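You operate a simulated robot arm through the tools that you are given. There is no shell and no other tool. Be economical: measure what you need, move in short steps, check, and stop when the job is done.

You are at the controls of a simulated robot arm. One attempt, no reset.

JOB
Take the stainless panel and put it on the top of the purple bench. Put the zinc panel on the top of the teal bench away on the top shelf of the stock rack. Take the silver cup on the top of the dark green bench and put it away on the top of the grey bench. Put the blue padlock on the top of the yellow bench away on the back of the white bench. Take the green grease bottle and leave it on top of the narrow aluminium panel. Take the green pad on the top of the teal bench and put it away on the top of the brown bench. Fetch the small red tray and set it on the back of the black bench. Put the hand brush on the top of the narrow stand. Take the beige card and leave it on the top of the narrow stand. Put the orange dome on the top of the chiller. Turn the black conveyor knob to 0. Take the white pad from the steel ledge on the fence and put it on top of the small brown card. Put the yellow pad in the medium green crate. Any order will do. Set down upright: silver cup, green grease bottle, green pad, hand brush, beige card, orange dome, white pad, yellow pad.
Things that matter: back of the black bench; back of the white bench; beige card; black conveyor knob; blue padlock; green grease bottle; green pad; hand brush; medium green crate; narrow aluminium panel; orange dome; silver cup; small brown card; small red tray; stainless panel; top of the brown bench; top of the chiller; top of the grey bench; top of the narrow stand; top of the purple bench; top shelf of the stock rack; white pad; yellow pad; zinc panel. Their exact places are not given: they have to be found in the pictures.

The check looks at the end state, three seconds after you hand in, the way a careful person would. Anything else that was tipped, shoved, dropped, spilled or broken makes it a failure.

ROBOT AND FRAMES
A 6-joint arm with a four-finger gripper on a trunk, on a base that drives. Base frame: it is fixed to the floor where the robot stands at the start and does not move with it; the origin is under the middle of the robot, x ahead of it, y to its left, z up; the surface under the hand at the start is at about z = 0.9. Units: m, rad, N and s.
With the tool pointing down near the work surface it reaches from about 0.14 to 0.92 m from the robot's upright axis, wherever it stands. Its first joint turns from -2.897 to 2.897 rad. Places, roughly: back of the black bench (74x22 cm) [-3, 1.48, 0.84]; back of the white bench (204x22 cm) [-5.7, 1.48, 0.9]; beige card [-12.75, -9.25, 1]; black conveyor knob [-10.9, -2.3, 1]; blue padlock (5x3x9 cm) [-12.1, 1.3, 0.9]; green grease bottle [-12.75, -1, 1]; green pad (8x6x8 cm) [-0.3, 1.5, 0.9]; hand brush (6x5x7 cm) [-12.9, -9.2, 1.1]; medium green crate (40x30x12 cm) [-12.6, -0.4, 0.9]; narrow aluminium panel [-11.75, 1.25, 1]; orange dome (6x6x9 cm) [-12.1, -5.5, 0.7]; silver cup (8x8x8 cm) [-9.1, 1.5, 0.9]; small brown card (26x15x4 cm) [-12.5, -0.8, 0.9]; small red tray (15x11x3 cm) [-0.6, 1.2, 0.9]; stainless panel (22x11x5 cm) [0.5, 0, 0.9]; top of the brown bench [0.5, -4.4, 0.9]; top of the chiller [-12.7, -9.3, 1]; top of the grey bench [0.5, -5.9, 0.9]; top of the narrow stand [-9.2, -9.1, 0.9]; top of the purple bench [-2, -0.5, 0.9]; top shelf of the stock rack (72x16 cm) [0.74, -3.14, 1.34]; white pad (9x6x6 cm) [-12.1, -5.2, 0.6]; yellow pad (9x6x6 cm) [-12.1, -5.4, 0.6]; zinc panel (22x11x5 cm) [-0.2, 1.2, 0.9]. Payload 3.43 kg.
The TCP is the grasp point between the finger pads, 0.03 m short of the fingertips. In the tool frame z runs along the fingers and y along their closing line. The gripper opens to 0.12 m. The gripper's body begins 0.085 m behind the TCP.
Orientation is that of the tool frame in the base frame, as a unit quaternion [x, y, z, w]. With the fingers straight down and closing along the base's y, the tool's x points along the base's -x, its y along +y and its z along -z.

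CONTROLS
- The arm moves only by the tool servo_tool. Its argument "plan" is a list of rows, each a list of 6 numbers: the shift along the base's x, y, z in m, then the turn, a rotation vector about the base's x, y, z in rad. In form: [[tx, ty, tz, rx, ry, rz], ...]. A call has 1 to 12 rows; each row is the pose to reach, as a shift and turn from the pose commanded when the call began. "jaw" is the closure, from 0 (fully open) to 1 (shut), set as the call begins (left out, the last holds). Rows are played at 5 a second. More than 0.05 m and 0.15 rad between two rows, or a gripper value outside its range, and nothing of the call is played. A pose out of reach is approached as far as the arm can. The call stops where the force on the tool passes 40 N (or 10 N more than at its start, if that is more) or the arm is blocked; 0.2 s more then pass. Each finger halts on what it meets, pressing with about 22 N; the grip force reading is that of the motor and also rises with nothing between the fingers. The clock runs only during rows and for 0.2 s after the last one: add rows that repeat a pose to give the fingers time. It gives the time, the measured TCP pose, the force on the tool (base axes), the opening and the grip force at its end, in the units of the frame above (readings bear some noise), with the torque about the TCP (base axes, N m) and any sound that the robot's microphone picked up.
- Cameras (640 x 400 px; columns grow to the right, rows downward): "scene" is now at [0.0567, 0.1898, 1.5391]; the picture's right is [-0.12, -0.99, 0.00], its down [-0.73, 0.09, -0.68] and it looks along [0.67, -0.08, -0.73] (base axes); focal length 261 px, centre (320, 200). "wrist" rides on the gripper at [0.071, -0.017, -0.12] in the tool frame; the picture's right is [0.23, 0.97, 0.00], its down [-0.81, 0.19, -0.55] and it looks along [-0.54, 0.13, 0.83] (tool axes); focal length 275 px, centre (320, 200).
- grab_frame(camera): a new picture of that camera. It takes no simulated time.
- slide_trunk(by): slides the trunk up (or, below 0, down) by that many m; the arm and the scene camera ride with it, the base frame stays. It gives what a move gives, with no picture.
- steer(legs): drives the robot by 1 to 6 legs, each [ahead, left, turn to the left] in m, m and rad, along the robot's own axes; the way and the turn of a leg run together, so that a leg with both is an arc; at most 1.5 m and 3.142 rad a leg. The arm and the cameras ride along, it lands a little off, and it stops where it bumps. It gives what a move gives.
- head_to(pan, tilt): turns the head with the scene camera to pan (to the left, within 2.094 rad either way) and tilt (down, from -0.506 to 1.204), counted from straight ahead of the robot. It gives what a move gives.
- point_at(camera, pixels): for up to 12 pixels [column, row] of the newest picture of that camera ("zoom" is the newest enlarged one), the place [x, y, z] in the base frame of the surface seen there, good to about 0.002 m. It takes no simulated time.
- close_up(camera, box): a new picture of the part [left, top, right, bottom] of that camera's present view, enlarged. It takes no simulated time.
- sign_off(): hands the job in; it is judged then, once.

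Go step by step. Measure first, check grasps and placings, and put right what went wrong. The budget is 385 turns and 360 pictures, counting those below and the enlarged ones. Unless the task says otherwise, let go and move clear before handing in, and close with one line.

The tools are called after "Emit:" by a JSON object that holds its "api" and its "payload". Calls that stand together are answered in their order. servo_tool: Moves the arm, as the interface text tells. Its arguments: {"type":"object","properties":{"plan":{"type":"array","items":{"type":"array","items":{"type":"number"}}},"jaw":{"type":"number"}},"required":["plan"]} The other tools are called the same way: slide_trunk (by) slides the trunk up or down; steer (legs) drives the base; head_to (pan, tilt) turns the head that bears the scene camera; grab_frame (camera) takes a picture; point_at (camera, pixels) gives the place of the surface under pixels of a picture; close_up (camera, box) takes an enlarged picture of a part of a camera's view; sign_off () hands the job in.

At the start:

```text
time: 0.0
tcp_pos: [0.4525, -0.2372, 1.1792]
ee_rot: [0.0, 1.0, 0.001, 0.0]
contact_force: [-0.4, -0.3, -0.2]
wrist_torque: [0.01, 0.03, 0.03]
width: 0.1202
finger_force: 0.0
trunk travel left (down, up): [-0.125, 0.415]
robot x, y, heading: [0.0, -0.0002, 0.002]
head pan, tilt: [-1.784, 0.803]
```

scene: 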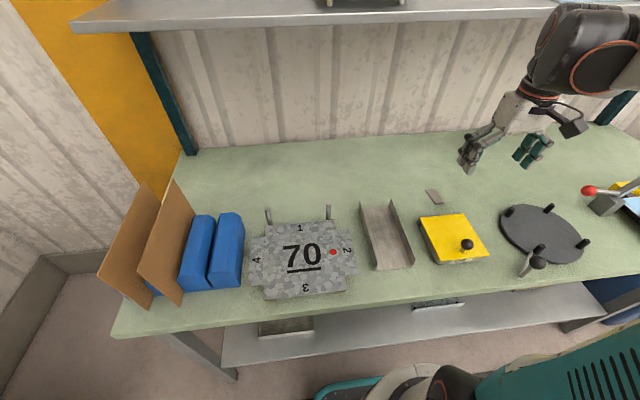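
wrist: 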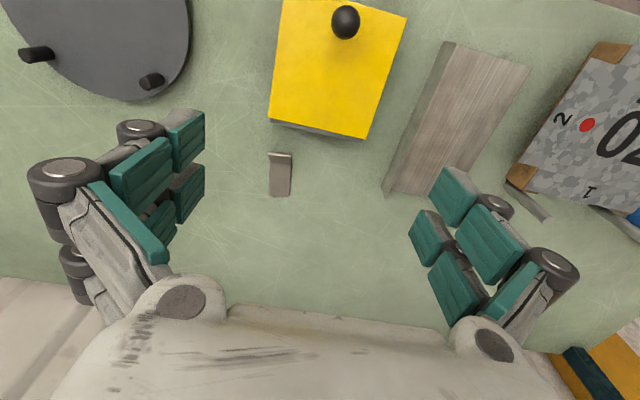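

The scene picture shows a folded metal channel at about (385,235), probably the stainless panel. I'll measure it and its surroundings first.

Emit:
{"api": "point_at", "payload": {"camera": "scene", "pixels": [[362, 203], [375, 268], [412, 267], [392, 200], [385, 235], [400, 235], [368, 235], [435, 197], [450, 240], [300, 250], [340, 320], [280, 180]]}}

Emit:
{"api": "close_up", "payload": {"camera": "scene", "box": [240, 170, 500, 340]}}

```text
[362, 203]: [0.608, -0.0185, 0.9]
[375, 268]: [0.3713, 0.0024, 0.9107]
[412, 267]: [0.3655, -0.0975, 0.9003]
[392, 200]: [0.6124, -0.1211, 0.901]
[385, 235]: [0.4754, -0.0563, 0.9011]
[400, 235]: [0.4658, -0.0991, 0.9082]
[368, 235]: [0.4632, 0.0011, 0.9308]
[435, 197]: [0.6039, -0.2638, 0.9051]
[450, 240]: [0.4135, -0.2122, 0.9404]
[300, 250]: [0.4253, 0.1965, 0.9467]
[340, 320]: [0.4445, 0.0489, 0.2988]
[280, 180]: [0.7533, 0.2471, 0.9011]
```

```text
2.35 times, centred on (370, 255) of scene
```

zoom: 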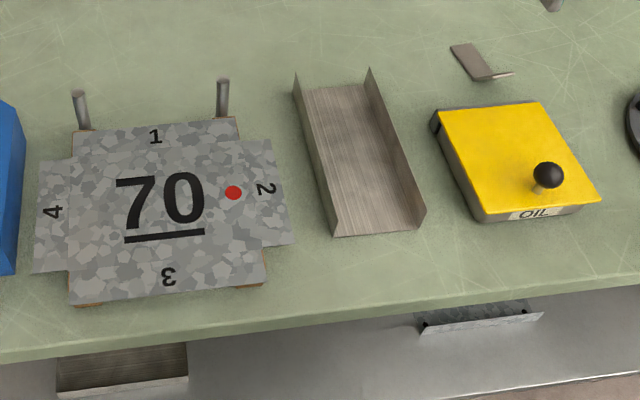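

The U-channel at zoom (360,155) is brushed steel, and the bits at the lower shelf are other things. I'll measure its edges to get the yaw and width.

Emit:
{"api": "point_at", "payload": {"camera": "zoom", "pixels": [[297, 80], [310, 130], [325, 190], [333, 225], [370, 75], [390, 115], [410, 165], [424, 210], [345, 220], [410, 220], [320, 95], [360, 95]]}}

Emit:
{"api": "close_up", "payload": {"camera": "wrist", "box": [360, 20, 560, 210]}}

Emit:
{"api": "head_to", "payload": {"pan": 0, "tilt": 0.4}}

Emit:
{"api": "grab_frame", "payload": {"camera": "scene"}}

```text
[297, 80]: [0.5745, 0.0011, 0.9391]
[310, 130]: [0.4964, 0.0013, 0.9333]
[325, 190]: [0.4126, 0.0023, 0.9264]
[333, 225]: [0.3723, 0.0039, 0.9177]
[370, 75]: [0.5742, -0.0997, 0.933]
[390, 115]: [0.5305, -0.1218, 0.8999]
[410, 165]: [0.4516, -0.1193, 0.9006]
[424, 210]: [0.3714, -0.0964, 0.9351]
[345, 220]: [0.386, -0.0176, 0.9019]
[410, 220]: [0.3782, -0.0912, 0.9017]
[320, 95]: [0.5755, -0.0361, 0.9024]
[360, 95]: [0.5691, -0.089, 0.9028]
```

```text
2.11 times, centred on (460, 115) of wrist
```

zoom: 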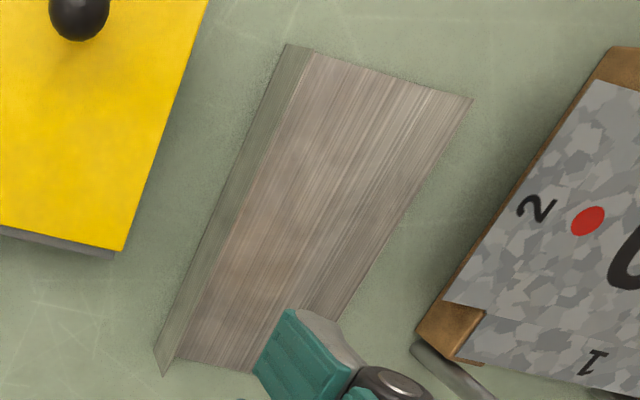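

```text
time: 1.8
tcp_pos: [0.4511, -0.2374, 1.1796]
ee_rot: [0.001, 1.0, 0.0, 0.0]
contact_force: [-0.2, 0.3, -0.2]
wrist_torque: [-0.01, -0.02, 0.0]
width: 0.1199
finger_force: 0.1
trunk travel left (down, up): [-0.125, 0.415]
robot x, y, heading: [-0.0002, 0.0001, -0.003]
head pan, tilt: [0.0, 0.4]
```

```text
355 pictures are left
```

scene: 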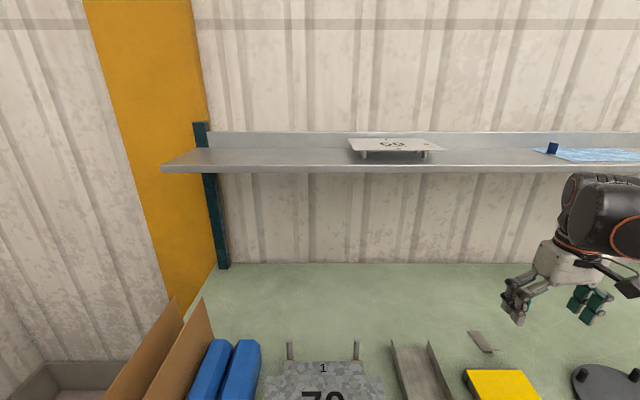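

The channel spans y from about 0.002 to -0.101, x from 0.37 to 0.595, with its flange tops near z 0.95. I'll straddle it with the fingers closing along y, go down to 0.935 and grip.

Emit:
{"api": "servo_tool", "payload": {"plan": [[0.01, 0.047, 0, 0, 0, 0], [0.02, 0.094, 0, 0, 0, 0], [0.03, 0.141, 0, 0, 0, -0.008], [0.031, 0.188, 0, 0, 0, -0.015], [0.031, 0.188, -0.05, 0, 0, -0.015], [0.031, 0.188, -0.1, 0, 0, -0.015], [0.031, 0.188, -0.15, 0, 0, -0.015], [0.031, 0.188, -0.18, 0, 0, -0.015], [0.031, 0.188, -0.21, 0, 0, -0.015], [0.031, 0.188, -0.243, 0, 0, -0.015], [0.031, 0.188, -0.243, 0, 0, -0.015]], "jaw": 0}}

Emit:
{"api": "grab_frame", "payload": {"camera": "wrist"}}

```text
time: 4.2
tcp_pos: [0.4813, -0.0532, 0.9356]
ee_rot: [0.008, 1.0, 0.001, 0.0]
contact_force: [-0.4, 0.5, 0.0]
wrist_torque: [0.0, 0.02, -0.02]
width: 0.12
finger_force: 0.1
trunk travel left (down, up): [-0.125, 0.415]
robot x, y, heading: [0.0009, -0.001, -0.002]
head pan, tilt: [0.0, 0.4]
```

```text
354 pictures are left
```

wrist: 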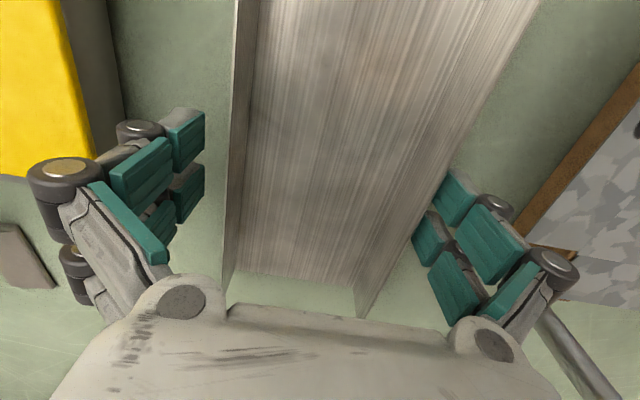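

The channel sits between the fingers, with the right one slightly closer. I'll nudge by 4 mm, close and then lift.

Emit:
{"api": "servo_tool", "payload": {"plan": [[0, 0.003, 0, 0, 0, 0], [0, 0.003, 0, 0, 0, 0], [0, 0.003, 0, 0, 0, 0], [0, 0.003, 0.02, 0, 0, 0], [0, 0.003, 0.06, 0, 0, 0], [0, 0.003, 0.11, 0, 0, 0], [0, 0.003, 0.16, 0, 0, 0], [0, 0.003, 0.2, 0, 0, 0]], "jaw": 1}}

Emit:
{"api": "grab_frame", "payload": {"camera": "wrist"}}

Emit:
{"api": "head_to", "payload": {"pan": 2.09, "tilt": 0.5}}

Emit:
{"api": "grab_frame", "payload": {"camera": "scene"}}

```text
time: 6.0
tcp_pos: [0.4808, -0.0458, 1.1371]
ee_rot: [0.008, 1.0, 0.0, -0.001]
contact_force: [-0.1, 1.0, -2.5]
wrist_torque: [-0.01, -0.01, 0.03]
width: 0.1027
finger_force: 22.1
trunk travel left (down, up): [-0.125, 0.415]
robot x, y, heading: [0.0007, -0.0008, -0.003]
head pan, tilt: [0.0, 0.4]
```

```text
353 pictures are left
```

wrist: 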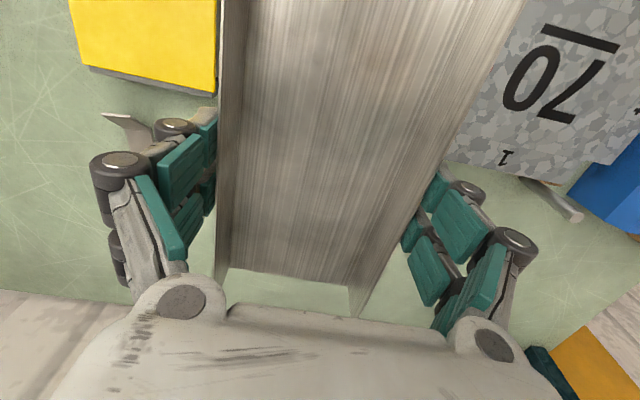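

```text
time: 8.0
tcp_pos: [0.4817, -0.0456, 1.1369]
ee_rot: [0.007, 1.0, 0.0, 0.0]
contact_force: [0.3, 0.3, -3.2]
wrist_torque: [-0.01, 0.0, 0.02]
width: 0.1027
finger_force: 21.5
trunk travel left (down, up): [-0.125, 0.415]
robot x, y, heading: [0.0003, 0.0018, 0.001]
head pan, tilt: [2.089, 0.499]
```

```text
352 pictures are left
```

scene: 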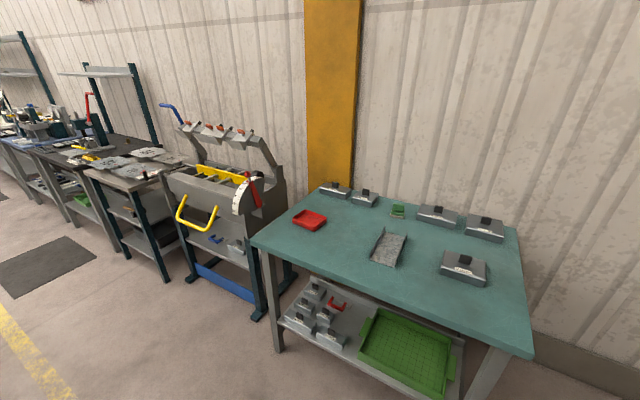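

The panel is held (width 0.103, 3 N of weight). The teal bench is at the left with the zinc panel, red tray and green pad on it. Now I'll look right and behind for the purple bench.

Emit:
{"api": "steer", "payload": {"legs": [[-0.35, 0, 0]]}}

Emit:
{"api": "head_to", "payload": {"pan": -2.09, "tilt": 0.4}}

Emit:
{"api": "grab_frame", "payload": {"camera": "scene"}}

```text
time: 10.2
tcp_pos: [0.1404, -0.045, 1.137]
ee_rot: [0.007, 1.0, 0.0, 0.0]
contact_force: [0.1, -0.5, -2.7]
wrist_torque: [0.01, -0.02, -0.01]
width: 0.1026
finger_force: 22.1
trunk travel left (down, up): [-0.125, 0.415]
robot x, y, heading: [-0.3426, 0.0038, 0.002]
head pan, tilt: [2.089, 0.499]
```

```text
time: 13.6
tcp_pos: [0.1404, -0.0459, 1.1369]
ee_rot: [0.007, 1.0, 0.0, 0.0]
contact_force: [-0.4, 0.0, -2.4]
wrist_torque: [0.03, -0.02, 0.0]
width: 0.1031
finger_force: 21.9
trunk travel left (down, up): [-0.125, 0.415]
robot x, y, heading: [-0.3404, -0.0021, 0.003]
head pan, tilt: [-2.089, 0.4]
```

```text
351 pictures are left
```

scene: 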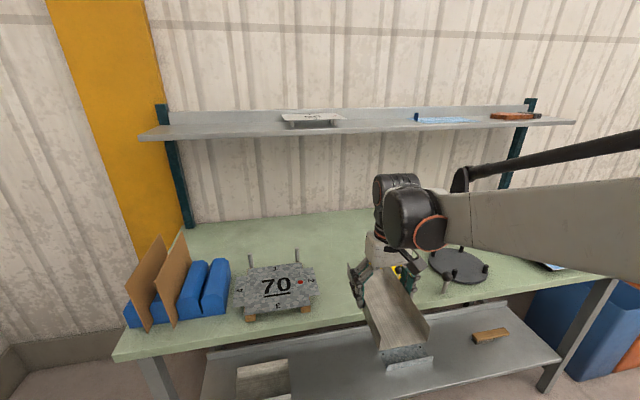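

The picture at pan -2.09 still looks almost straight ahead, so negative pan seems stuck or limited. I'll test it at another value.

Emit:
{"api": "head_to", "payload": {"pan": -1.0, "tilt": 0.4}}

Emit:
{"api": "grab_frame", "payload": {"camera": "scene"}}

```text
time: 14.9
tcp_pos: [0.1413, -0.0457, 1.1369]
ee_rot: [0.007, 1.0, 0.001, 0.0]
contact_force: [-1.1, 0.1, -1.9]
wrist_torque: [0.0, 0.01, -0.02]
width: 0.1026
finger_force: 21.9
trunk travel left (down, up): [-0.125, 0.415]
robot x, y, heading: [-0.3442, 0.0012, 0.004]
head pan, tilt: [-1.0, 0.4]
```

```text
350 pictures are left
```

scene: 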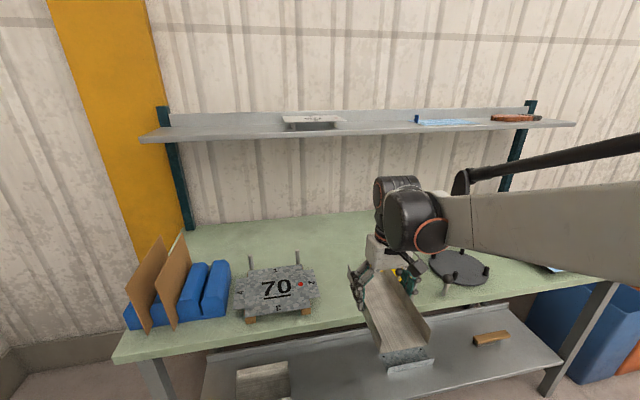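

Negative pans do nothing, so I'll turn the base to face -x and look for the purple bench.

Emit:
{"api": "steer", "payload": {"legs": [[0, 0, 3.14]]}}

Emit:
{"api": "head_to", "payload": {"pan": 0.3, "tilt": 0.35}}

Emit:
{"api": "grab_frame", "payload": {"camera": "scene"}}

```text
time: 22.6
tcp_pos: [-0.8217, 0.053, 1.1374]
ee_rot: [1.0, -0.014, 0.0, 0.0]
contact_force: [-0.8, 0.7, -3.7]
wrist_torque: [0.01, -0.01, -0.03]
width: 0.1027
finger_force: 22.3
trunk travel left (down, up): [-0.125, 0.415]
robot x, y, heading: [-0.3393, -0.0019, 3.127]
head pan, tilt: [-1.0, 0.4]
```

```text
time: 24.1
tcp_pos: [-0.8232, 0.0523, 1.1368]
ee_rot: [1.0, -0.015, 0.0, -0.001]
contact_force: [0.2, 0.8, -1.3]
wrist_torque: [0.02, 0.01, -0.02]
width: 0.1029
finger_force: 21.5
trunk travel left (down, up): [-0.125, 0.415]
robot x, y, heading: [-0.3427, -0.0015, 3.125]
head pan, tilt: [0.3, 0.351]
```

```text
349 pictures are left
```

scene: 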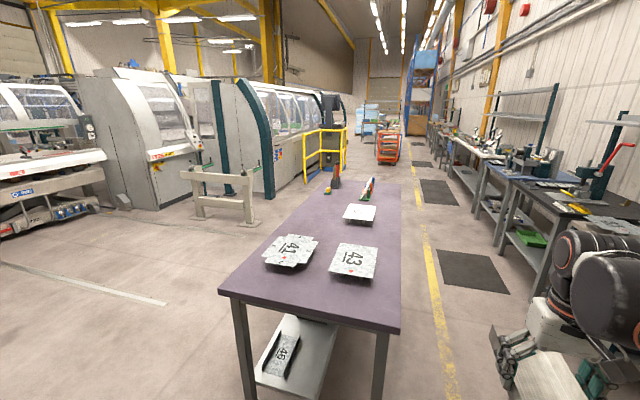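

The purple bench is straight ahead, with free space on its near end around (260,285) and (370,290). I'll measure it.

Emit:
{"api": "point_at", "payload": {"camera": "scene", "pixels": [[222, 288], [398, 328], [400, 190], [310, 290], [370, 295], [375, 270], [333, 265], [270, 262], [312, 240], [302, 185], [350, 310], [438, 350]]}}

```text
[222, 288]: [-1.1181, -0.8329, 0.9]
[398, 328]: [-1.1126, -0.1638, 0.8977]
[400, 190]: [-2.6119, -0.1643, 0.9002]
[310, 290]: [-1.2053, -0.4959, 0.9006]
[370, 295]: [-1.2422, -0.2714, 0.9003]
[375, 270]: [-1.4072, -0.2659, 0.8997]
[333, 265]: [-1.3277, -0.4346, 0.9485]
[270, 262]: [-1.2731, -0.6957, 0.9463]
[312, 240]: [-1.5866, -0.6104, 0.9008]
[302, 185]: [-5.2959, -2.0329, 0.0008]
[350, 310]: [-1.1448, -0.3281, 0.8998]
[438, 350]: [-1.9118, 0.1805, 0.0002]
```

Let me see the tabletop in more detail.

Emit:
{"api": "close_up", "payload": {"camera": "scene", "box": [210, 165, 420, 335]}}

```text
2.35 times, centred on (315, 250) of scene
```

zoom: 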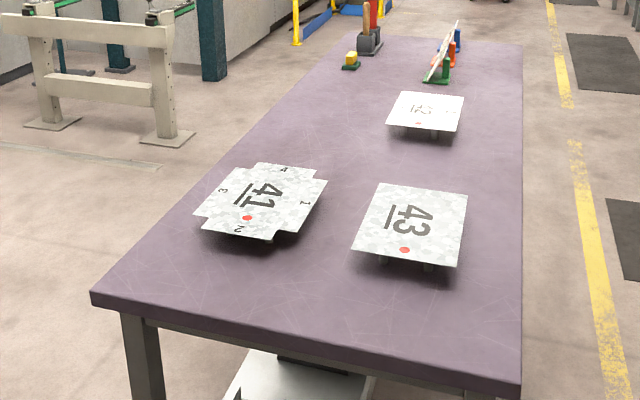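

Emit:
{"api": "point_at", "payload": {"camera": "zoom", "pixels": [[355, 252], [455, 265], [465, 195], [380, 185], [390, 125], [457, 132], [420, 150], [425, 165], [320, 185], [510, 150], [500, 120], [290, 170]]}}

```text
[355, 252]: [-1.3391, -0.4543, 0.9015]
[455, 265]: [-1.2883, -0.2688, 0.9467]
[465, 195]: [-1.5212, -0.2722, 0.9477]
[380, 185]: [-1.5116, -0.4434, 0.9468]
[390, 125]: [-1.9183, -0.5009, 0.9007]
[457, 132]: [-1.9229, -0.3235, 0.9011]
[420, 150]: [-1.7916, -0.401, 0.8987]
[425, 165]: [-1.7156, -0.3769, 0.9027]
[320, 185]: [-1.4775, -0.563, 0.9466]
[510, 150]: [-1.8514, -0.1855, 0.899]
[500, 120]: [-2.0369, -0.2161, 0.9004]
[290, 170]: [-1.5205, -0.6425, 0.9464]
```

There is a free strip between the "43" panel (to x -1.52) and the next one (from x -1.85). I'll drive alongside, face the bench, and set the panel down at about (-1.70, -0.36).

Emit:
{"api": "steer", "payload": {"legs": [[0.3, -0.23, 0], [1.06, 0, 0], [0, 0, 1.587]]}}

Emit:
{"api": "head_to", "payload": {"pan": 0.0, "tilt": 0.7}}

Emit:
{"api": "grab_frame", "payload": {"camera": "scene"}}

```text
time: 35.5
tcp_pos: [-1.7104, -0.2468, 1.1369]
ee_rot: [0.689, 0.725, 0.001, 0.0]
contact_force: [-0.8, 0.1, -1.7]
wrist_torque: [-0.03, 0.0, -0.02]
width: 0.1027
finger_force: 22.0
trunk travel left (down, up): [-0.125, 0.415]
robot x, y, heading: [-1.6963, 0.2371, -1.505]
head pan, tilt: [0.3, 0.351]
```

```text
time: 36.4
tcp_pos: [-1.7109, -0.2467, 1.1371]
ee_rot: [0.689, 0.725, 0.0, 0.0]
contact_force: [-1.0, -0.3, -1.7]
wrist_torque: [0.05, 0.0, 0.01]
width: 0.1029
finger_force: 22.1
trunk travel left (down, up): [-0.125, 0.415]
robot x, y, heading: [-1.695, 0.2362, -1.502]
head pan, tilt: [0.0, 0.7]
```

```text
347 pictures are left
```

scene: 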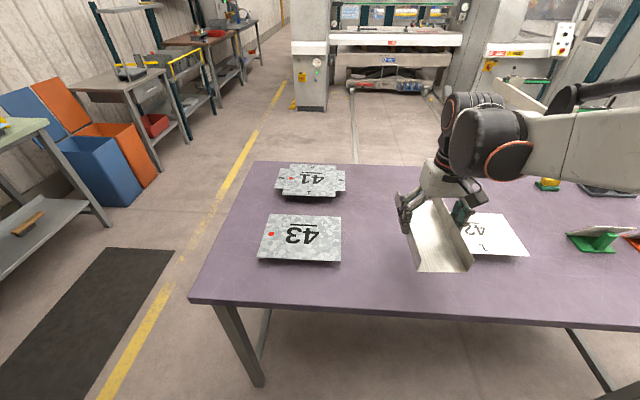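

The path down is clear between panels 43 and 42. I'll shift to (-1.69,-0.37), lower to the grasp height and release.

Emit:
{"api": "servo_tool", "payload": {"plan": [[0.007, -0.04, 0, 0, 0, 0], [0.014, -0.08, 0, 0, 0, -0.03], [0.021, -0.123, 0, 0, 0, -0.06], [0.021, -0.123, -0.05, 0, 0, -0.06], [0.021, -0.123, -0.1, 0, 0, -0.06], [0.021, -0.123, -0.14, 0, 0, -0.06], [0.021, -0.123, -0.17, 0, 0, -0.06], [0.021, -0.123, -0.19, 0, 0, -0.06], [0.021, -0.123, -0.2, 0, 0, -0.06], [0.021, -0.123, -0.2, 0, 0, -0.06]]}}

Emit:
{"api": "grab_frame", "payload": {"camera": "scene"}}

```text
time: 38.5
tcp_pos: [-1.6883, -0.3697, 0.9373]
ee_rot: [0.711, 0.703, 0.0, 0.0]
contact_force: [-0.6, 0.1, -2.5]
wrist_torque: [-0.03, -0.01, 0.0]
width: 0.1028
finger_force: 21.9
trunk travel left (down, up): [-0.125, 0.415]
robot x, y, heading: [-1.6986, 0.235, -1.509]
head pan, tilt: [0.0, 0.7]
```

```text
346 pictures are left
```

scene: 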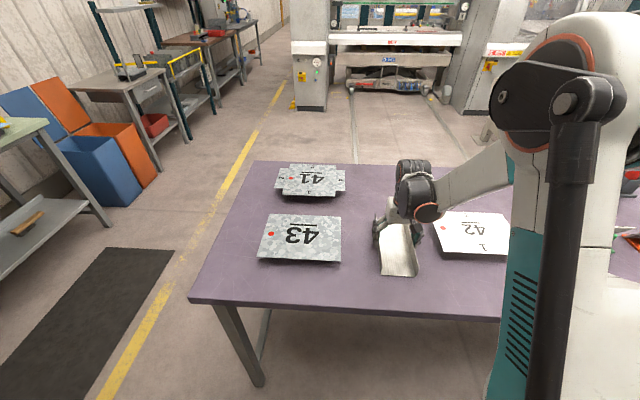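

It is a millimetre above the bench; I'll lower 1.5 mm, open and rise.

Emit:
{"api": "servo_tool", "payload": {"plan": [[0, 0, -0.0015, 0, 0, 0]]}}

Emit:
{"api": "servo_tool", "payload": {"plan": [[0, 0, 0, 0, 0, 0], [0, 0, 0, 0, 0, 0], [0, 0, 0.03, 0, 0, 0], [0, 0, 0.08, 0, 0, 0], [0, 0, 0.13, 0, 0, 0], [0, 0, 0.18, 0, 0, 0], [0, 0, 0.23, 0, 0, 0]], "jaw": 0}}

Emit:
{"api": "grab_frame", "payload": {"camera": "scene"}}

```text
time: 39.0
tcp_pos: [-1.6881, -0.3695, 0.9353]
ee_rot: [0.711, 0.704, 0.0, 0.0]
contact_force: [1.3, -0.8, 8.1]
wrist_torque: [0.45, 0.04, -0.02]
width: 0.1028
finger_force: 22.5
trunk travel left (down, up): [-0.125, 0.415]
robot x, y, heading: [-1.6981, 0.2348, -1.509]
head pan, tilt: [0.0, 0.7]
```

```text
time: 40.5
tcp_pos: [-1.6883, -0.3682, 1.1642]
ee_rot: [0.71, 0.704, 0.0, 0.0]
contact_force: [0.0, 0.3, 0.3]
wrist_torque: [0.01, -0.02, -0.01]
width: 0.1202
finger_force: 0.0
trunk travel left (down, up): [-0.125, 0.415]
robot x, y, heading: [-1.6958, 0.2356, -1.503]
head pan, tilt: [0.0, 0.7]
```

```text
345 pictures are left
```

scene: 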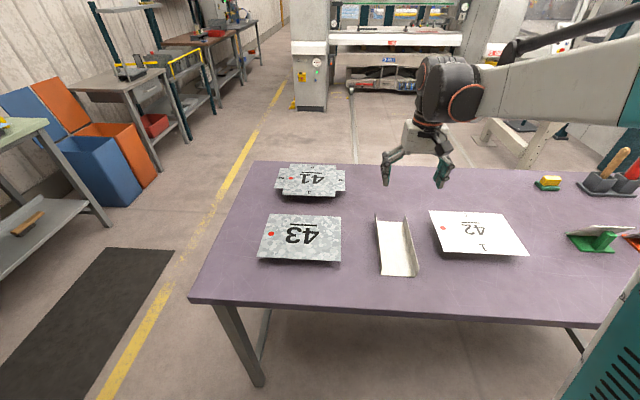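

The stainless panel stands flat on the purple bench. Next I'll retract the arm and drive toward the teal bench for the zinc panel.

Emit:
{"api": "servo_tool", "payload": {"plan": [[0, 0.05, 0, 0, 0, 0], [0, 0.1, 0, 0, 0, 0], [0, 0.15, 0, 0, 0, 0], [0, 0.2, 0, 0, 0, 0]]}}

Emit:
{"api": "steer", "payload": {"legs": [[0, 0, 1.503], [1.35, 0, 0]]}}

Emit:
{"api": "head_to", "payload": {"pan": 1.57, "tilt": 0.6}}

Emit:
{"api": "grab_frame", "payload": {"camera": "scene"}}

```text
time: 41.5
tcp_pos: [-1.6914, -0.1683, 1.1649]
ee_rot: [0.711, 0.704, 0.0, -0.001]
contact_force: [0.6, -1.0, 0.0]
wrist_torque: [-0.01, 0.02, 0.01]
width: 0.12
finger_force: 0.1
trunk travel left (down, up): [-0.125, 0.415]
robot x, y, heading: [-1.6968, 0.2395, -1.504]
head pan, tilt: [0.0, 0.7]
```

```text
time: 52.0
tcp_pos: [0.0507, 0.2465, 1.1646]
ee_rot: [0.032, 1.0, 0.001, -0.001]
contact_force: [-0.8, 0.2, -0.3]
wrist_torque: [0.01, 0.0, -0.01]
width: 0.1202
finger_force: 0.1
trunk travel left (down, up): [-0.125, 0.415]
robot x, y, heading: [-0.3523, 0.2636, 0.015]
head pan, tilt: [0.0, 0.7]
```

```text
time: 53.6
tcp_pos: [0.0506, 0.2467, 1.1654]
ee_rot: [0.03, 1.0, 0.0, 0.001]
contact_force: [0.0, -0.2, 0.1]
wrist_torque: [0.06, -0.02, 0.0]
width: 0.1199
finger_force: 0.2
trunk travel left (down, up): [-0.125, 0.415]
robot x, y, heading: [-0.3569, 0.2635, 0.016]
head pan, tilt: [1.571, 0.6]
```

```text
344 pictures are left
```

scene: 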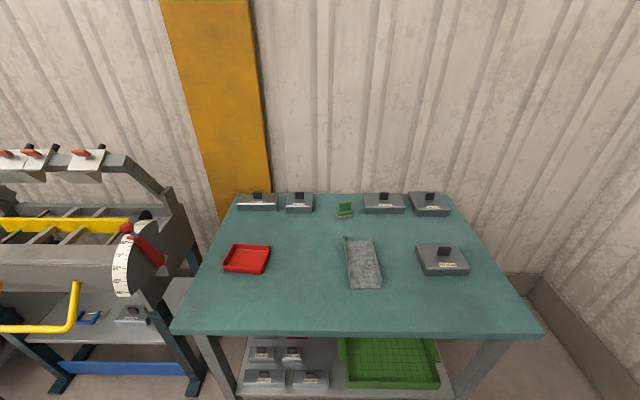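

The zinc channel is at (362,262), the red tray at (247,258) and the green pad at (345,210). I'll measure all of them.

Emit:
{"api": "close_up", "payload": {"camera": "scene", "box": [200, 185, 480, 345]}}

Emit:
{"api": "point_at", "payload": {"camera": "scene", "pixels": [[172, 333], [360, 334], [345, 240], [350, 286], [380, 285], [376, 245], [362, 265], [224, 268], [264, 272], [270, 247], [232, 246], [345, 207]]}}

```text
2.29 times, centred on (340, 265) of scene
```

zoom: 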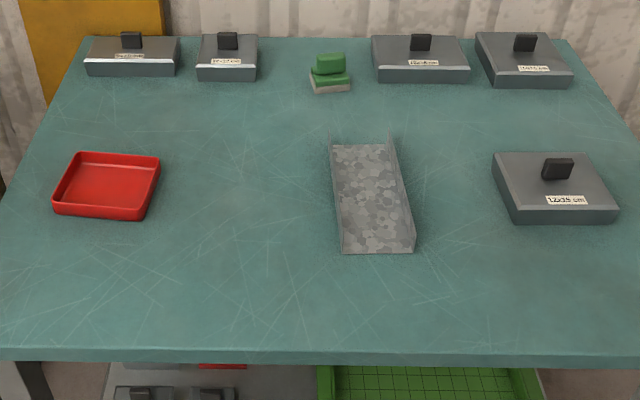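

```text
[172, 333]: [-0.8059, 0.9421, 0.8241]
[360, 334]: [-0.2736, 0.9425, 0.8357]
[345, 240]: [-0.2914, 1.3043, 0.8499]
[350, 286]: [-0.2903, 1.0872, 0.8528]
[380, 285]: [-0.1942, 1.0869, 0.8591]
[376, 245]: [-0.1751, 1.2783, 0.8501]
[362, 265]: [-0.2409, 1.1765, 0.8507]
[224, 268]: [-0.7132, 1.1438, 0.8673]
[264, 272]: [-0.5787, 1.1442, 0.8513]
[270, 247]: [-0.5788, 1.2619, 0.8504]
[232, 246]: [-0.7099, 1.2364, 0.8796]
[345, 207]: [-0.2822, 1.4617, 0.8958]
```

Emit:
{"api": "point_at", "payload": {"camera": "zoom", "pixels": [[331, 140], [336, 190], [341, 235], [391, 140], [400, 175], [413, 232], [345, 150], [350, 245], [405, 248], [330, 62], [330, 85], [345, 60]]}}

Emit:
{"api": "steer", "payload": {"legs": [[0.1, 0.1, 1.555]]}}

```text
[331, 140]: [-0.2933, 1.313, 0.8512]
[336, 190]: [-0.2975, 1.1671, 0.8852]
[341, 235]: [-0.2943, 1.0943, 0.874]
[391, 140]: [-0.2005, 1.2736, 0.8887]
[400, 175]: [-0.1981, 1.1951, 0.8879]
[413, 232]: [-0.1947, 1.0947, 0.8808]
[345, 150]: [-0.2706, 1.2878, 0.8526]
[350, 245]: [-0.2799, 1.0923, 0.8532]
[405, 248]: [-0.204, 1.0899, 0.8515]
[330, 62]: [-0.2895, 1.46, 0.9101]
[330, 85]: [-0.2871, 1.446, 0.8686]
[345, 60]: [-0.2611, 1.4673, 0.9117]
```

```text
time: 57.8
tcp_pos: [-0.3332, 0.7972, 1.1648]
ee_rot: [-0.68, 0.733, 0.0, -0.001]
contact_force: [-0.7, 1.1, -0.3]
wrist_torque: [-0.05, 0.0, -0.01]
width: 0.12
finger_force: 0.1
trunk travel left (down, up): [-0.125, 0.415]
robot x, y, heading: [-0.356, 0.3909, 1.569]
head pan, tilt: [1.571, 0.6]
```

The zinc channel's centre is at about (-0.247, 1.20), yawed +0.033, with the bench at z 0.85. I'll move the base a bit closer.

Emit:
{"api": "steer", "payload": {"legs": [[0.2, -0.1, 0]]}}

```text
time: 59.5
tcp_pos: [-0.2271, 0.9984, 1.1647]
ee_rot: [-0.675, 0.738, 0.0, 0.0]
contact_force: [-1.0, -0.8, 0.1]
wrist_torque: [0.02, 0.05, 0.03]
width: 0.1202
finger_force: 0.0
trunk travel left (down, up): [-0.125, 0.415]
robot x, y, heading: [-0.2557, 0.5909, 1.56]
head pan, tilt: [1.571, 0.6]
```

Emit:
{"api": "servo_tool", "payload": {"plan": [[-0.005, 0.048, 0, 0, 0, 0.03], [-0.01, 0.096, 0, 0, 0, 0.06], [-0.015, 0.144, 0, 0, 0, 0.09], [-0.02, 0.192, 0, 0, 0, 0.122], [-0.02, 0.196, -0.05, 0, 0, 0.122], [-0.02, 0.196, -0.1, 0, 0, 0.122], [-0.02, 0.196, -0.15, 0, 0, 0.122], [-0.02, 0.196, -0.185, 0, 0, 0.122], [-0.02, 0.196, -0.21, 0, 0, 0.122], [-0.02, 0.196, -0.21, 0, 0, 0.122]]}}

Emit:
{"api": "grab_frame", "payload": {"camera": "wrist"}}

```text
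refused: row 5 steps farther than a row can; nothing moved
```

```text
342 pictures are left
```

wrist: 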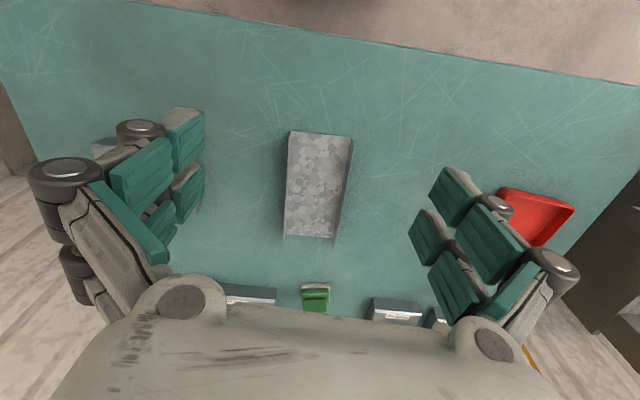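

Row step was a hair too long; I'll resend with shorter steps.

Emit:
{"api": "servo_tool", "payload": {"plan": [[-0.005, 0.048, 0, 0, 0, 0.03], [-0.01, 0.096, 0, 0, 0, 0.06], [-0.015, 0.144, 0, 0, 0, 0.09], [-0.02, 0.192, 0, 0, 0, 0.122], [-0.02, 0.196, -0.045, 0, 0, 0.122], [-0.02, 0.196, -0.09, 0, 0, 0.122], [-0.02, 0.196, -0.135, 0, 0, 0.122], [-0.02, 0.196, -0.18, 0, 0, 0.122], [-0.02, 0.196, -0.21, 0, 0, 0.122], [-0.02, 0.196, -0.21, 0, 0, 0.122]]}}

Emit:
{"api": "grab_frame", "payload": {"camera": "wrist"}}

```text
time: 61.7
tcp_pos: [-0.2485, 1.1948, 0.9546]
ee_rot: [0.718, -0.696, 0.0, -0.001]
contact_force: [0.2, 0.4, -0.3]
wrist_torque: [0.01, 0.0, -0.01]
width: 0.1199
finger_force: 0.1
trunk travel left (down, up): [-0.125, 0.415]
robot x, y, heading: [-0.2574, 0.5928, 1.555]
head pan, tilt: [1.571, 0.6]
```

```text
341 pictures are left
```

wrist: 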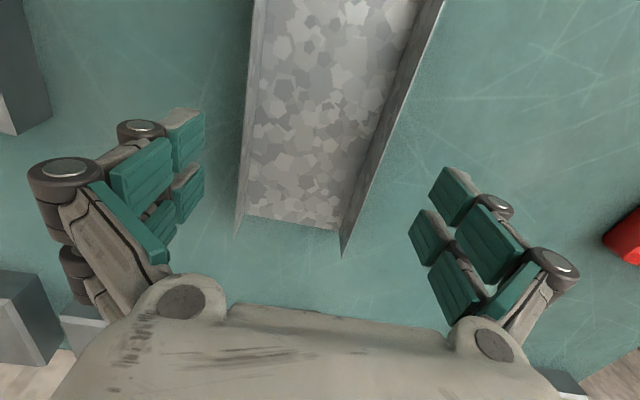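

Aligned over the channel. I'll go down to z 0.886, grip and lift.

Emit:
{"api": "servo_tool", "payload": {"plan": [[0.001, 0.003, -0.035, 0, 0, 0], [0.001, 0.003, -0.068, 0, 0, 0], [0.001, 0.003, -0.068, 0, 0, 0]]}}

Emit:
{"api": "servo_tool", "payload": {"plan": [[0, 0, 0, 0, 0, 0], [0, 0, 0, 0, 0, 0], [0, 0, 0.02, 0, 0, 0], [0, 0, 0.07, 0, 0, 0], [0, 0, 0.12, 0, 0, 0], [0, 0, 0.17, 0, 0, 0], [0, -0.04, 0.2, 0, 0, 0], [0, -0.09, 0.2, 0, 0, 0], [0, -0.14, 0.2, 0, 0, 0]], "jaw": 1}}

Emit:
{"api": "grab_frame", "payload": {"camera": "wrist"}}

```text
time: 62.5
tcp_pos: [-0.2467, 1.1979, 0.8868]
ee_rot: [0.718, -0.696, 0.0, 0.0]
contact_force: [-0.5, 0.4, 0.0]
wrist_torque: [0.02, -0.03, 0.0]
width: 0.1204
finger_force: 0.1
trunk travel left (down, up): [-0.125, 0.415]
robot x, y, heading: [-0.2559, 0.5903, 1.559]
head pan, tilt: [1.571, 0.6]
```

```text
time: 64.5
tcp_pos: [-0.2445, 1.0566, 1.085]
ee_rot: [0.719, -0.695, 0.0, 0.0]
contact_force: [0.4, 0.1, -2.3]
wrist_torque: [0.01, 0.01, 0.03]
width: 0.1028
finger_force: 21.5
trunk travel left (down, up): [-0.125, 0.415]
robot x, y, heading: [-0.2556, 0.5924, 1.557]
head pan, tilt: [1.571, 0.6]
```

```text
340 pictures are left
```

wrist: 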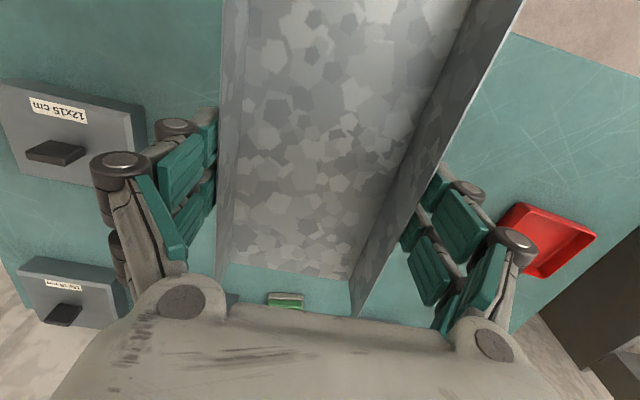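

The zinc panel is held. I'll back off, turn to face -y, and look down the aisle before driving to the stock rack.

Emit:
{"api": "steer", "payload": {"legs": [[-0.4, 0, 0], [0, 0, 3.14], [0, -0.2, 0]]}}

Emit:
{"api": "head_to", "payload": {"pan": 0.2, "tilt": 0.35}}

Emit:
{"api": "grab_frame", "payload": {"camera": "scene"}}

```text
time: 75.6
tcp_pos: [-0.47, -0.2618, 1.085]
ee_rot: [0.691, 0.723, -0.001, -0.001]
contact_force: [-0.7, 0.6, -2.9]
wrist_torque: [0.01, -0.01, 0.0]
width: 0.1028
finger_force: 21.8
trunk travel left (down, up): [-0.125, 0.415]
robot x, y, heading: [-0.4657, 0.203, -1.566]
head pan, tilt: [1.571, 0.6]
```

```text
time: 77.1
tcp_pos: [-0.4701, -0.2616, 1.0853]
ee_rot: [0.69, 0.723, -0.001, 0.0]
contact_force: [-0.3, 0.0, -1.8]
wrist_torque: [-0.02, -0.03, 0.03]
width: 0.1027
finger_force: 21.6
trunk travel left (down, up): [-0.125, 0.415]
robot x, y, heading: [-0.4669, 0.2047, -1.574]
head pan, tilt: [0.201, 0.351]
```

```text
339 pictures are left
```

scene: 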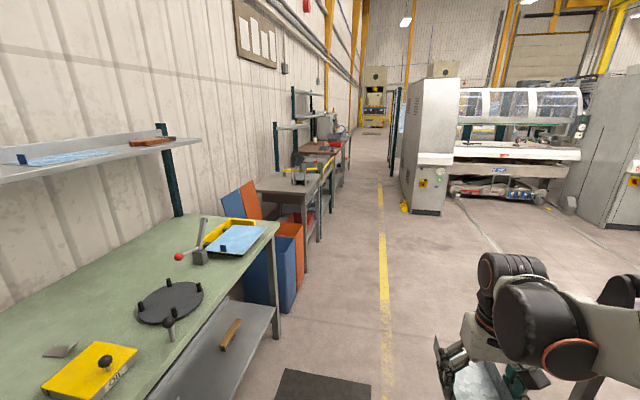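

The aisle is clear. I'll drive 3.0 m down it, then look left at the rack.

Emit:
{"api": "point_at", "payload": {"camera": "scene", "pixels": [[300, 190], [325, 165], [285, 128], [277, 122], [310, 95], [345, 150], [290, 310]]}}

Emit:
{"api": "steer", "payload": {"legs": [[1.5, 0, 0], [1.5, 0, 0]]}}

Emit:
{"api": "head_to", "payload": {"pan": 1.3, "tilt": 0.3}}

Emit:
{"api": "grab_frame", "payload": {"camera": "scene"}}

```text
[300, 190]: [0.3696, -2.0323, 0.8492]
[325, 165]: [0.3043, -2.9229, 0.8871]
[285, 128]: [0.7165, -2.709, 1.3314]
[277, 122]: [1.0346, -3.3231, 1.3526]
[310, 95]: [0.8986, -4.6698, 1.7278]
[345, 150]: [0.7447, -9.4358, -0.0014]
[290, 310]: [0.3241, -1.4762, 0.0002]
```

```text
time: 91.7
tcp_pos: [-0.4778, -3.2825, 1.0857]
ee_rot: [0.705, 0.71, 0.0, 0.0]
contact_force: [0.0, -1.6, -1.5]
wrist_torque: [-0.01, 0.03, 0.01]
width: 0.1025
finger_force: 22.3
trunk travel left (down, up): [-0.125, 0.415]
robot x, y, heading: [-0.4556, -2.812, -1.603]
head pan, tilt: [0.201, 0.351]
```

```text
time: 93.0
tcp_pos: [-0.4781, -3.2814, 1.0852]
ee_rot: [0.704, 0.71, -0.001, 0.0]
contact_force: [-0.4, 1.0, -1.7]
wrist_torque: [-0.04, -0.04, 0.04]
width: 0.1029
finger_force: 22.4
trunk travel left (down, up): [-0.125, 0.415]
robot x, y, heading: [-0.4529, -2.8133, -1.604]
head pan, tilt: [1.3, 0.3]
```

```text
338 pictures are left
```

scene: 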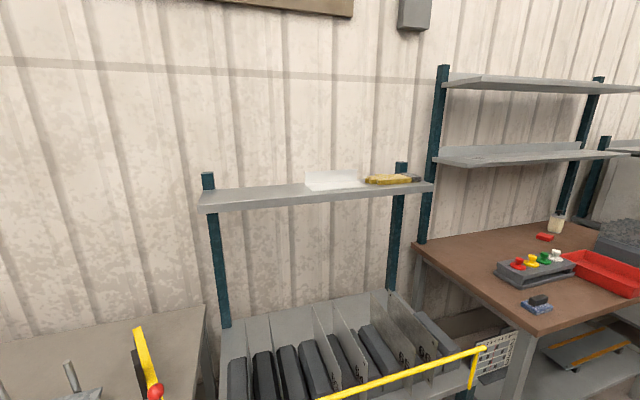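

The rack's top shelf at (310,190) has free space on its left, with a white sheet at (335,180) and a yellow tool at (390,178). I'll measure the shelf.

Emit:
{"api": "close_up", "payload": {"camera": "scene", "box": [180, 140, 460, 320]}}

Emit:
{"api": "point_at", "payload": {"camera": "zoom", "pixels": [[50, 140], [110, 140], [200, 135], [280, 112], [420, 105], [300, 130], [65, 110], [250, 110], [282, 70], [570, 110], [45, 150], [400, 120]]}}

```text
2.22 times, centred on (320, 230) of scene
```

zoom: 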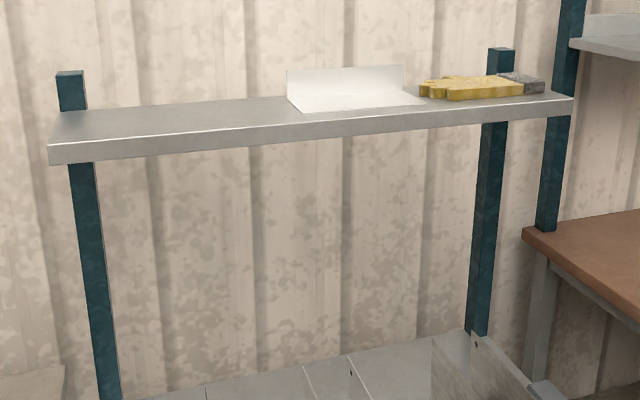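

```text
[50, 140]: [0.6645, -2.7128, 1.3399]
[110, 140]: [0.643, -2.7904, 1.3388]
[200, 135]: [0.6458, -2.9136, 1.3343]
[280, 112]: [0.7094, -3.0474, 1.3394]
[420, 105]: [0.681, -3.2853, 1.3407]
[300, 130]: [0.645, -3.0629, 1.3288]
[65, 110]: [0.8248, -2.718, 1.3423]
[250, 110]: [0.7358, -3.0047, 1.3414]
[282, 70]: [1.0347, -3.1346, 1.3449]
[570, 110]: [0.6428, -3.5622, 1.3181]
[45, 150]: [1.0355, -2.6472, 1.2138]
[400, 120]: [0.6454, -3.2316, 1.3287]
```

The free stretch runs y -2.72 to -3.04, x 0.645 to 0.825, z 1.34. I'll raise the trunk, turn to face +x and check the front of the rack.

Emit:
{"api": "point_at", "payload": {"camera": "scene", "pixels": [[420, 368], [478, 350], [370, 388], [210, 330], [420, 250], [535, 330], [150, 390]]}}

Emit:
{"api": "slide_trunk", "payload": {"by": 0.4}}

Emit:
{"api": "steer", "payload": {"legs": [[0, 0, 1.6], [0.3, -0.08, 0]]}}

Emit:
{"api": "head_to", "payload": {"pan": 0, "tilt": 0.7}}

Emit:
{"api": "grab_frame", "payload": {"camera": "scene"}}

```text
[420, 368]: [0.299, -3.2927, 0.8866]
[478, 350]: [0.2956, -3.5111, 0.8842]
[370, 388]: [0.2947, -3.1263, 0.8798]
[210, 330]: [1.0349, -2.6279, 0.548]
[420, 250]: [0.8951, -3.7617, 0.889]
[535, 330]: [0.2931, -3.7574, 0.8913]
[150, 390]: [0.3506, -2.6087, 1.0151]
```

```text
time: 96.8
tcp_pos: [-0.4789, -3.2807, 1.486]
ee_rot: [0.705, 0.709, 0.0, -0.001]
contact_force: [-0.2, -0.9, -2.9]
wrist_torque: [-0.01, -0.01, -0.03]
width: 0.103
finger_force: 22.3
trunk travel left (down, up): [-0.525, 0.015]
robot x, y, heading: [-0.4608, -2.8168, -1.606]
head pan, tilt: [1.3, 0.3]
```

```text
time: 102.8
tcp_pos: [0.3078, -2.8948, 1.4851]
ee_rot: [-0.026, 1.0, 0.0, -0.001]
contact_force: [1.0, 0.6, -3.3]
wrist_torque: [0.03, 0.05, -0.02]
width: 0.1027
finger_force: 22.2
trunk travel left (down, up): [-0.525, 0.015]
robot x, y, heading: [-0.1582, -2.8937, 0.008]
head pan, tilt: [1.3, 0.3]
```

```text
time: 104.3
tcp_pos: [0.3063, -2.8952, 1.4854]
ee_rot: [-0.025, 1.0, 0.0, 0.0]
contact_force: [0.8, 0.8, -2.0]
wrist_torque: [-0.04, -0.02, 0.02]
width: 0.1026
finger_force: 22.4
trunk travel left (down, up): [-0.525, 0.015]
robot x, y, heading: [-0.158, -2.8921, 0.009]
head pan, tilt: [0.0, 0.7]
```

```text
336 pictures are left
```

scene: 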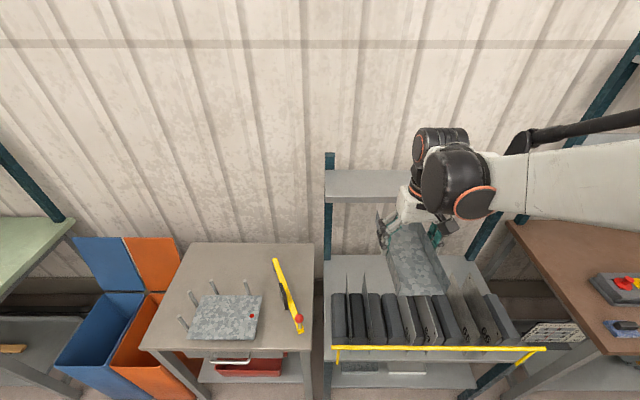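

The rack faces me; bar clearance is enough to drive 0.11 m closer. I'll then turn the tool 87° so that the panel lies along the shelf.

Emit:
{"api": "steer", "payload": {"legs": [[0.11, 0, 0]]}}

Emit:
{"api": "servo_tool", "payload": {"plan": [[0, 0, 0, 0, 0, 0.14], [0, 0, 0, 0, 0, 0.28], [0, 0, 0, 0, 0, 0.42], [0, 0, 0, 0, 0, 0.56], [0, 0, 0, 0, 0, 0.7], [0, 0, 0, 0, 0, 0.84], [0, 0, 0, 0, 0, 0.98], [0, 0, 0, 0, 0, 1.12], [0, 0, 0, 0, 0, 1.26], [0, 0, 0, 0, 0, 1.4], [0, 0, 0, 0, 0, 1.52], [0, 0, 0, 0, 0, 1.52]]}}

Emit:
{"api": "grab_frame", "payload": {"camera": "scene"}}

```text
time: 105.5
tcp_pos: [0.4186, -2.8937, 1.4833]
ee_rot: [-0.027, 1.0, 0.0, -0.001]
contact_force: [2.0, -0.6, -2.4]
wrist_torque: [0.01, 0.08, 0.03]
width: 0.1027
finger_force: 22.0
trunk travel left (down, up): [-0.525, 0.015]
robot x, y, heading: [-0.0483, -2.889, 0.005]
head pan, tilt: [0.0, 0.7]
```

```text
time: 108.1
tcp_pos: [0.4166, -2.8935, 1.484]
ee_rot: [0.708, -0.706, -0.001, 0.0]
contact_force: [0.5, -0.4, -2.5]
wrist_torque: [0.01, -0.01, 0.01]
width: 0.1026
finger_force: 22.4
trunk travel left (down, up): [-0.525, 0.015]
robot x, y, heading: [-0.0491, -2.8973, 0.005]
head pan, tilt: [0.0, 0.7]
```

```text
335 pictures are left
```

scene: 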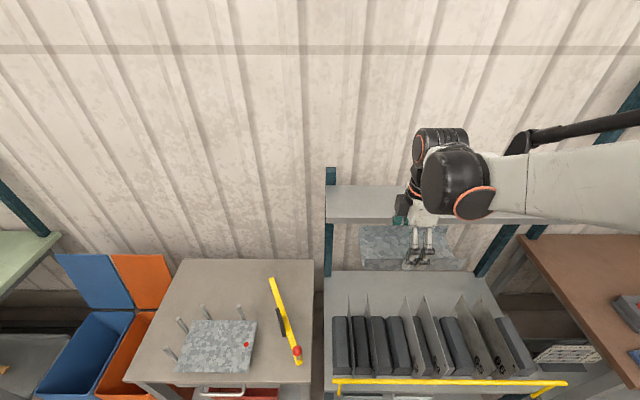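

The panel now lies along the shelf. I'll recheck the shelf corners from this closer view.

Emit:
{"api": "close_up", "payload": {"camera": "scene", "box": [310, 150, 540, 300]}}

Emit:
{"api": "point_at", "payload": {"camera": "scene", "pixels": [[330, 215], [330, 190], [375, 190], [375, 215], [395, 187], [330, 172], [480, 215], [450, 222]]}}

```text
2.67 times, centred on (425, 225) of scene
```

zoom: 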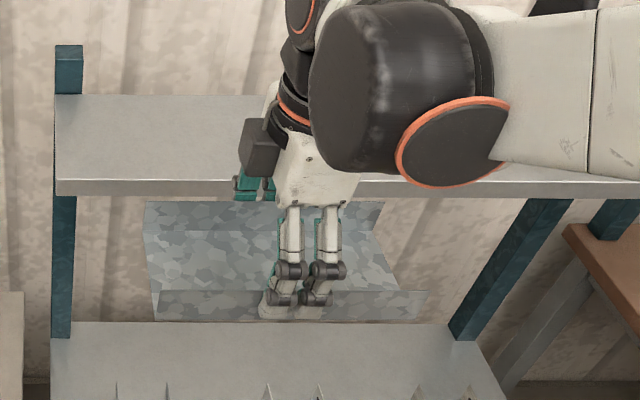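

```text
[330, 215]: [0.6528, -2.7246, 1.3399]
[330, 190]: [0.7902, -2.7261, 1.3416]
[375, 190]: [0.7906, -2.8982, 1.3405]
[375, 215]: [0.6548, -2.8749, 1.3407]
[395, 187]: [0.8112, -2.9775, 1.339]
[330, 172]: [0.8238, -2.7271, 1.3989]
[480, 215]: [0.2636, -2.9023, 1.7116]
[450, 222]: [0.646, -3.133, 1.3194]
```

I'll extend over the shelf at height and check before lowering.

Emit:
{"api": "servo_tool", "payload": {"plan": [[0.046, 0.002, 0, 0, 0, 0], [0.092, 0.004, 0, 0, 0, 0], [0.138, 0.006, 0, 0, 0, 0], [0.184, 0.008, 0, 0, 0, 0], [0.23, 0.01, 0, 0, 0, 0], [0.276, 0.01, 0, 0, 0, 0], [0.318, 0.01, 0, 0, 0, 0], [0.318, 0.01, -0.04, 0, 0, 0], [0.318, 0.01, -0.08, 0, 0, 0], [0.318, 0.01, -0.08, 0, 0, 0]]}}

Emit:
{"api": "grab_frame", "payload": {"camera": "scene"}}

Emit:
{"api": "grab_frame", "payload": {"camera": "wrist"}}

```text
time: 110.3
tcp_pos: [0.7324, -2.8859, 1.4063]
ee_rot: [0.709, -0.706, 0.0, 0.0]
contact_force: [-0.5, 0.1, -1.7]
wrist_torque: [0.04, -0.02, 0.0]
width: 0.1029
finger_force: 21.8
trunk travel left (down, up): [-0.525, 0.015]
robot x, y, heading: [-0.0484, -2.8926, 0.009]
head pan, tilt: [0.0, 0.7]
```

```text
333 pictures are left
```

scene: 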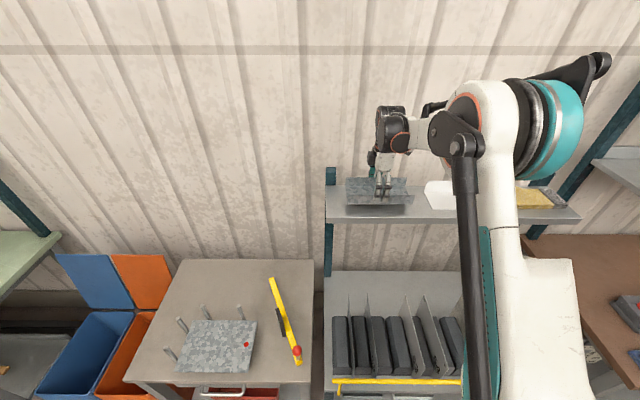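

```text
332 pictures are left
```

wrist: 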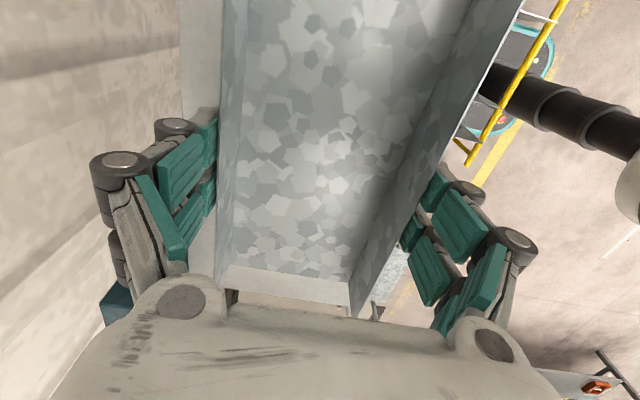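

Positioned over the free end, clear of the white sheet. Lowering to contact.

Emit:
{"api": "servo_tool", "payload": {"plan": [[0.002, 0, -0.015, 0, 0, 0], [0.002, 0, -0.025, 0, 0, 0], [0.002, 0, -0.03, 0, 0, 0], [0.002, 0, -0.031, 0, 0, 0]]}}

```text
time: 111.3
tcp_pos: [0.7352, -2.8861, 1.3751]
ee_rot: [0.709, -0.705, 0.0, 0.0]
contact_force: [3.2, 0.8, 11.0]
wrist_torque: [0.09, -0.09, 0.0]
width: 0.103
finger_force: 22.2
trunk travel left (down, up): [-0.525, 0.015]
robot x, y, heading: [-0.0495, -2.8918, 0.011]
head pan, tilt: [0.0, 0.7]
```

Emit:
{"api": "servo_tool", "payload": {"plan": [[0, 0, 0, 0, 0, 0], [0, 0, 0, 0, 0, 0], [0, 0, 0.02, 0, 0, 0], [0, 0, 0.06, 0, 0, 0], [0, 0, 0.1, 0, 0, 0], [-0.05, 0, 0.1, 0, 0, 0], [-0.1, 0, 0.1, 0, 0, 0], [-0.15, 0, 0.1, 0, 0, 0], [-0.2, 0, 0.1, 0, 0, 0], [-0.25, 0, 0.1, 0, 0, 0], [-0.3, 0, 0.1, 0, 0, 0], [-0.34, 0, 0.1, 0, 0, 0]], "jaw": 0}}

Emit:
{"api": "grab_frame", "payload": {"camera": "scene"}}

```text
time: 113.9
tcp_pos: [0.3922, -2.8836, 1.4756]
ee_rot: [0.708, -0.706, 0.001, -0.001]
contact_force: [-0.8, -0.8, -0.1]
wrist_torque: [0.05, -0.05, 0.0]
width: 0.1203
finger_force: 0.0
trunk travel left (down, up): [-0.525, 0.015]
robot x, y, heading: [-0.0498, -2.8923, 0.008]
head pan, tilt: [0.0, 0.7]
```

```text
331 pictures are left
```

scene: 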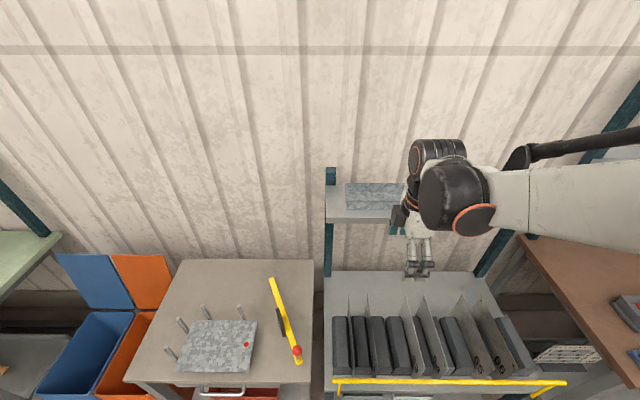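

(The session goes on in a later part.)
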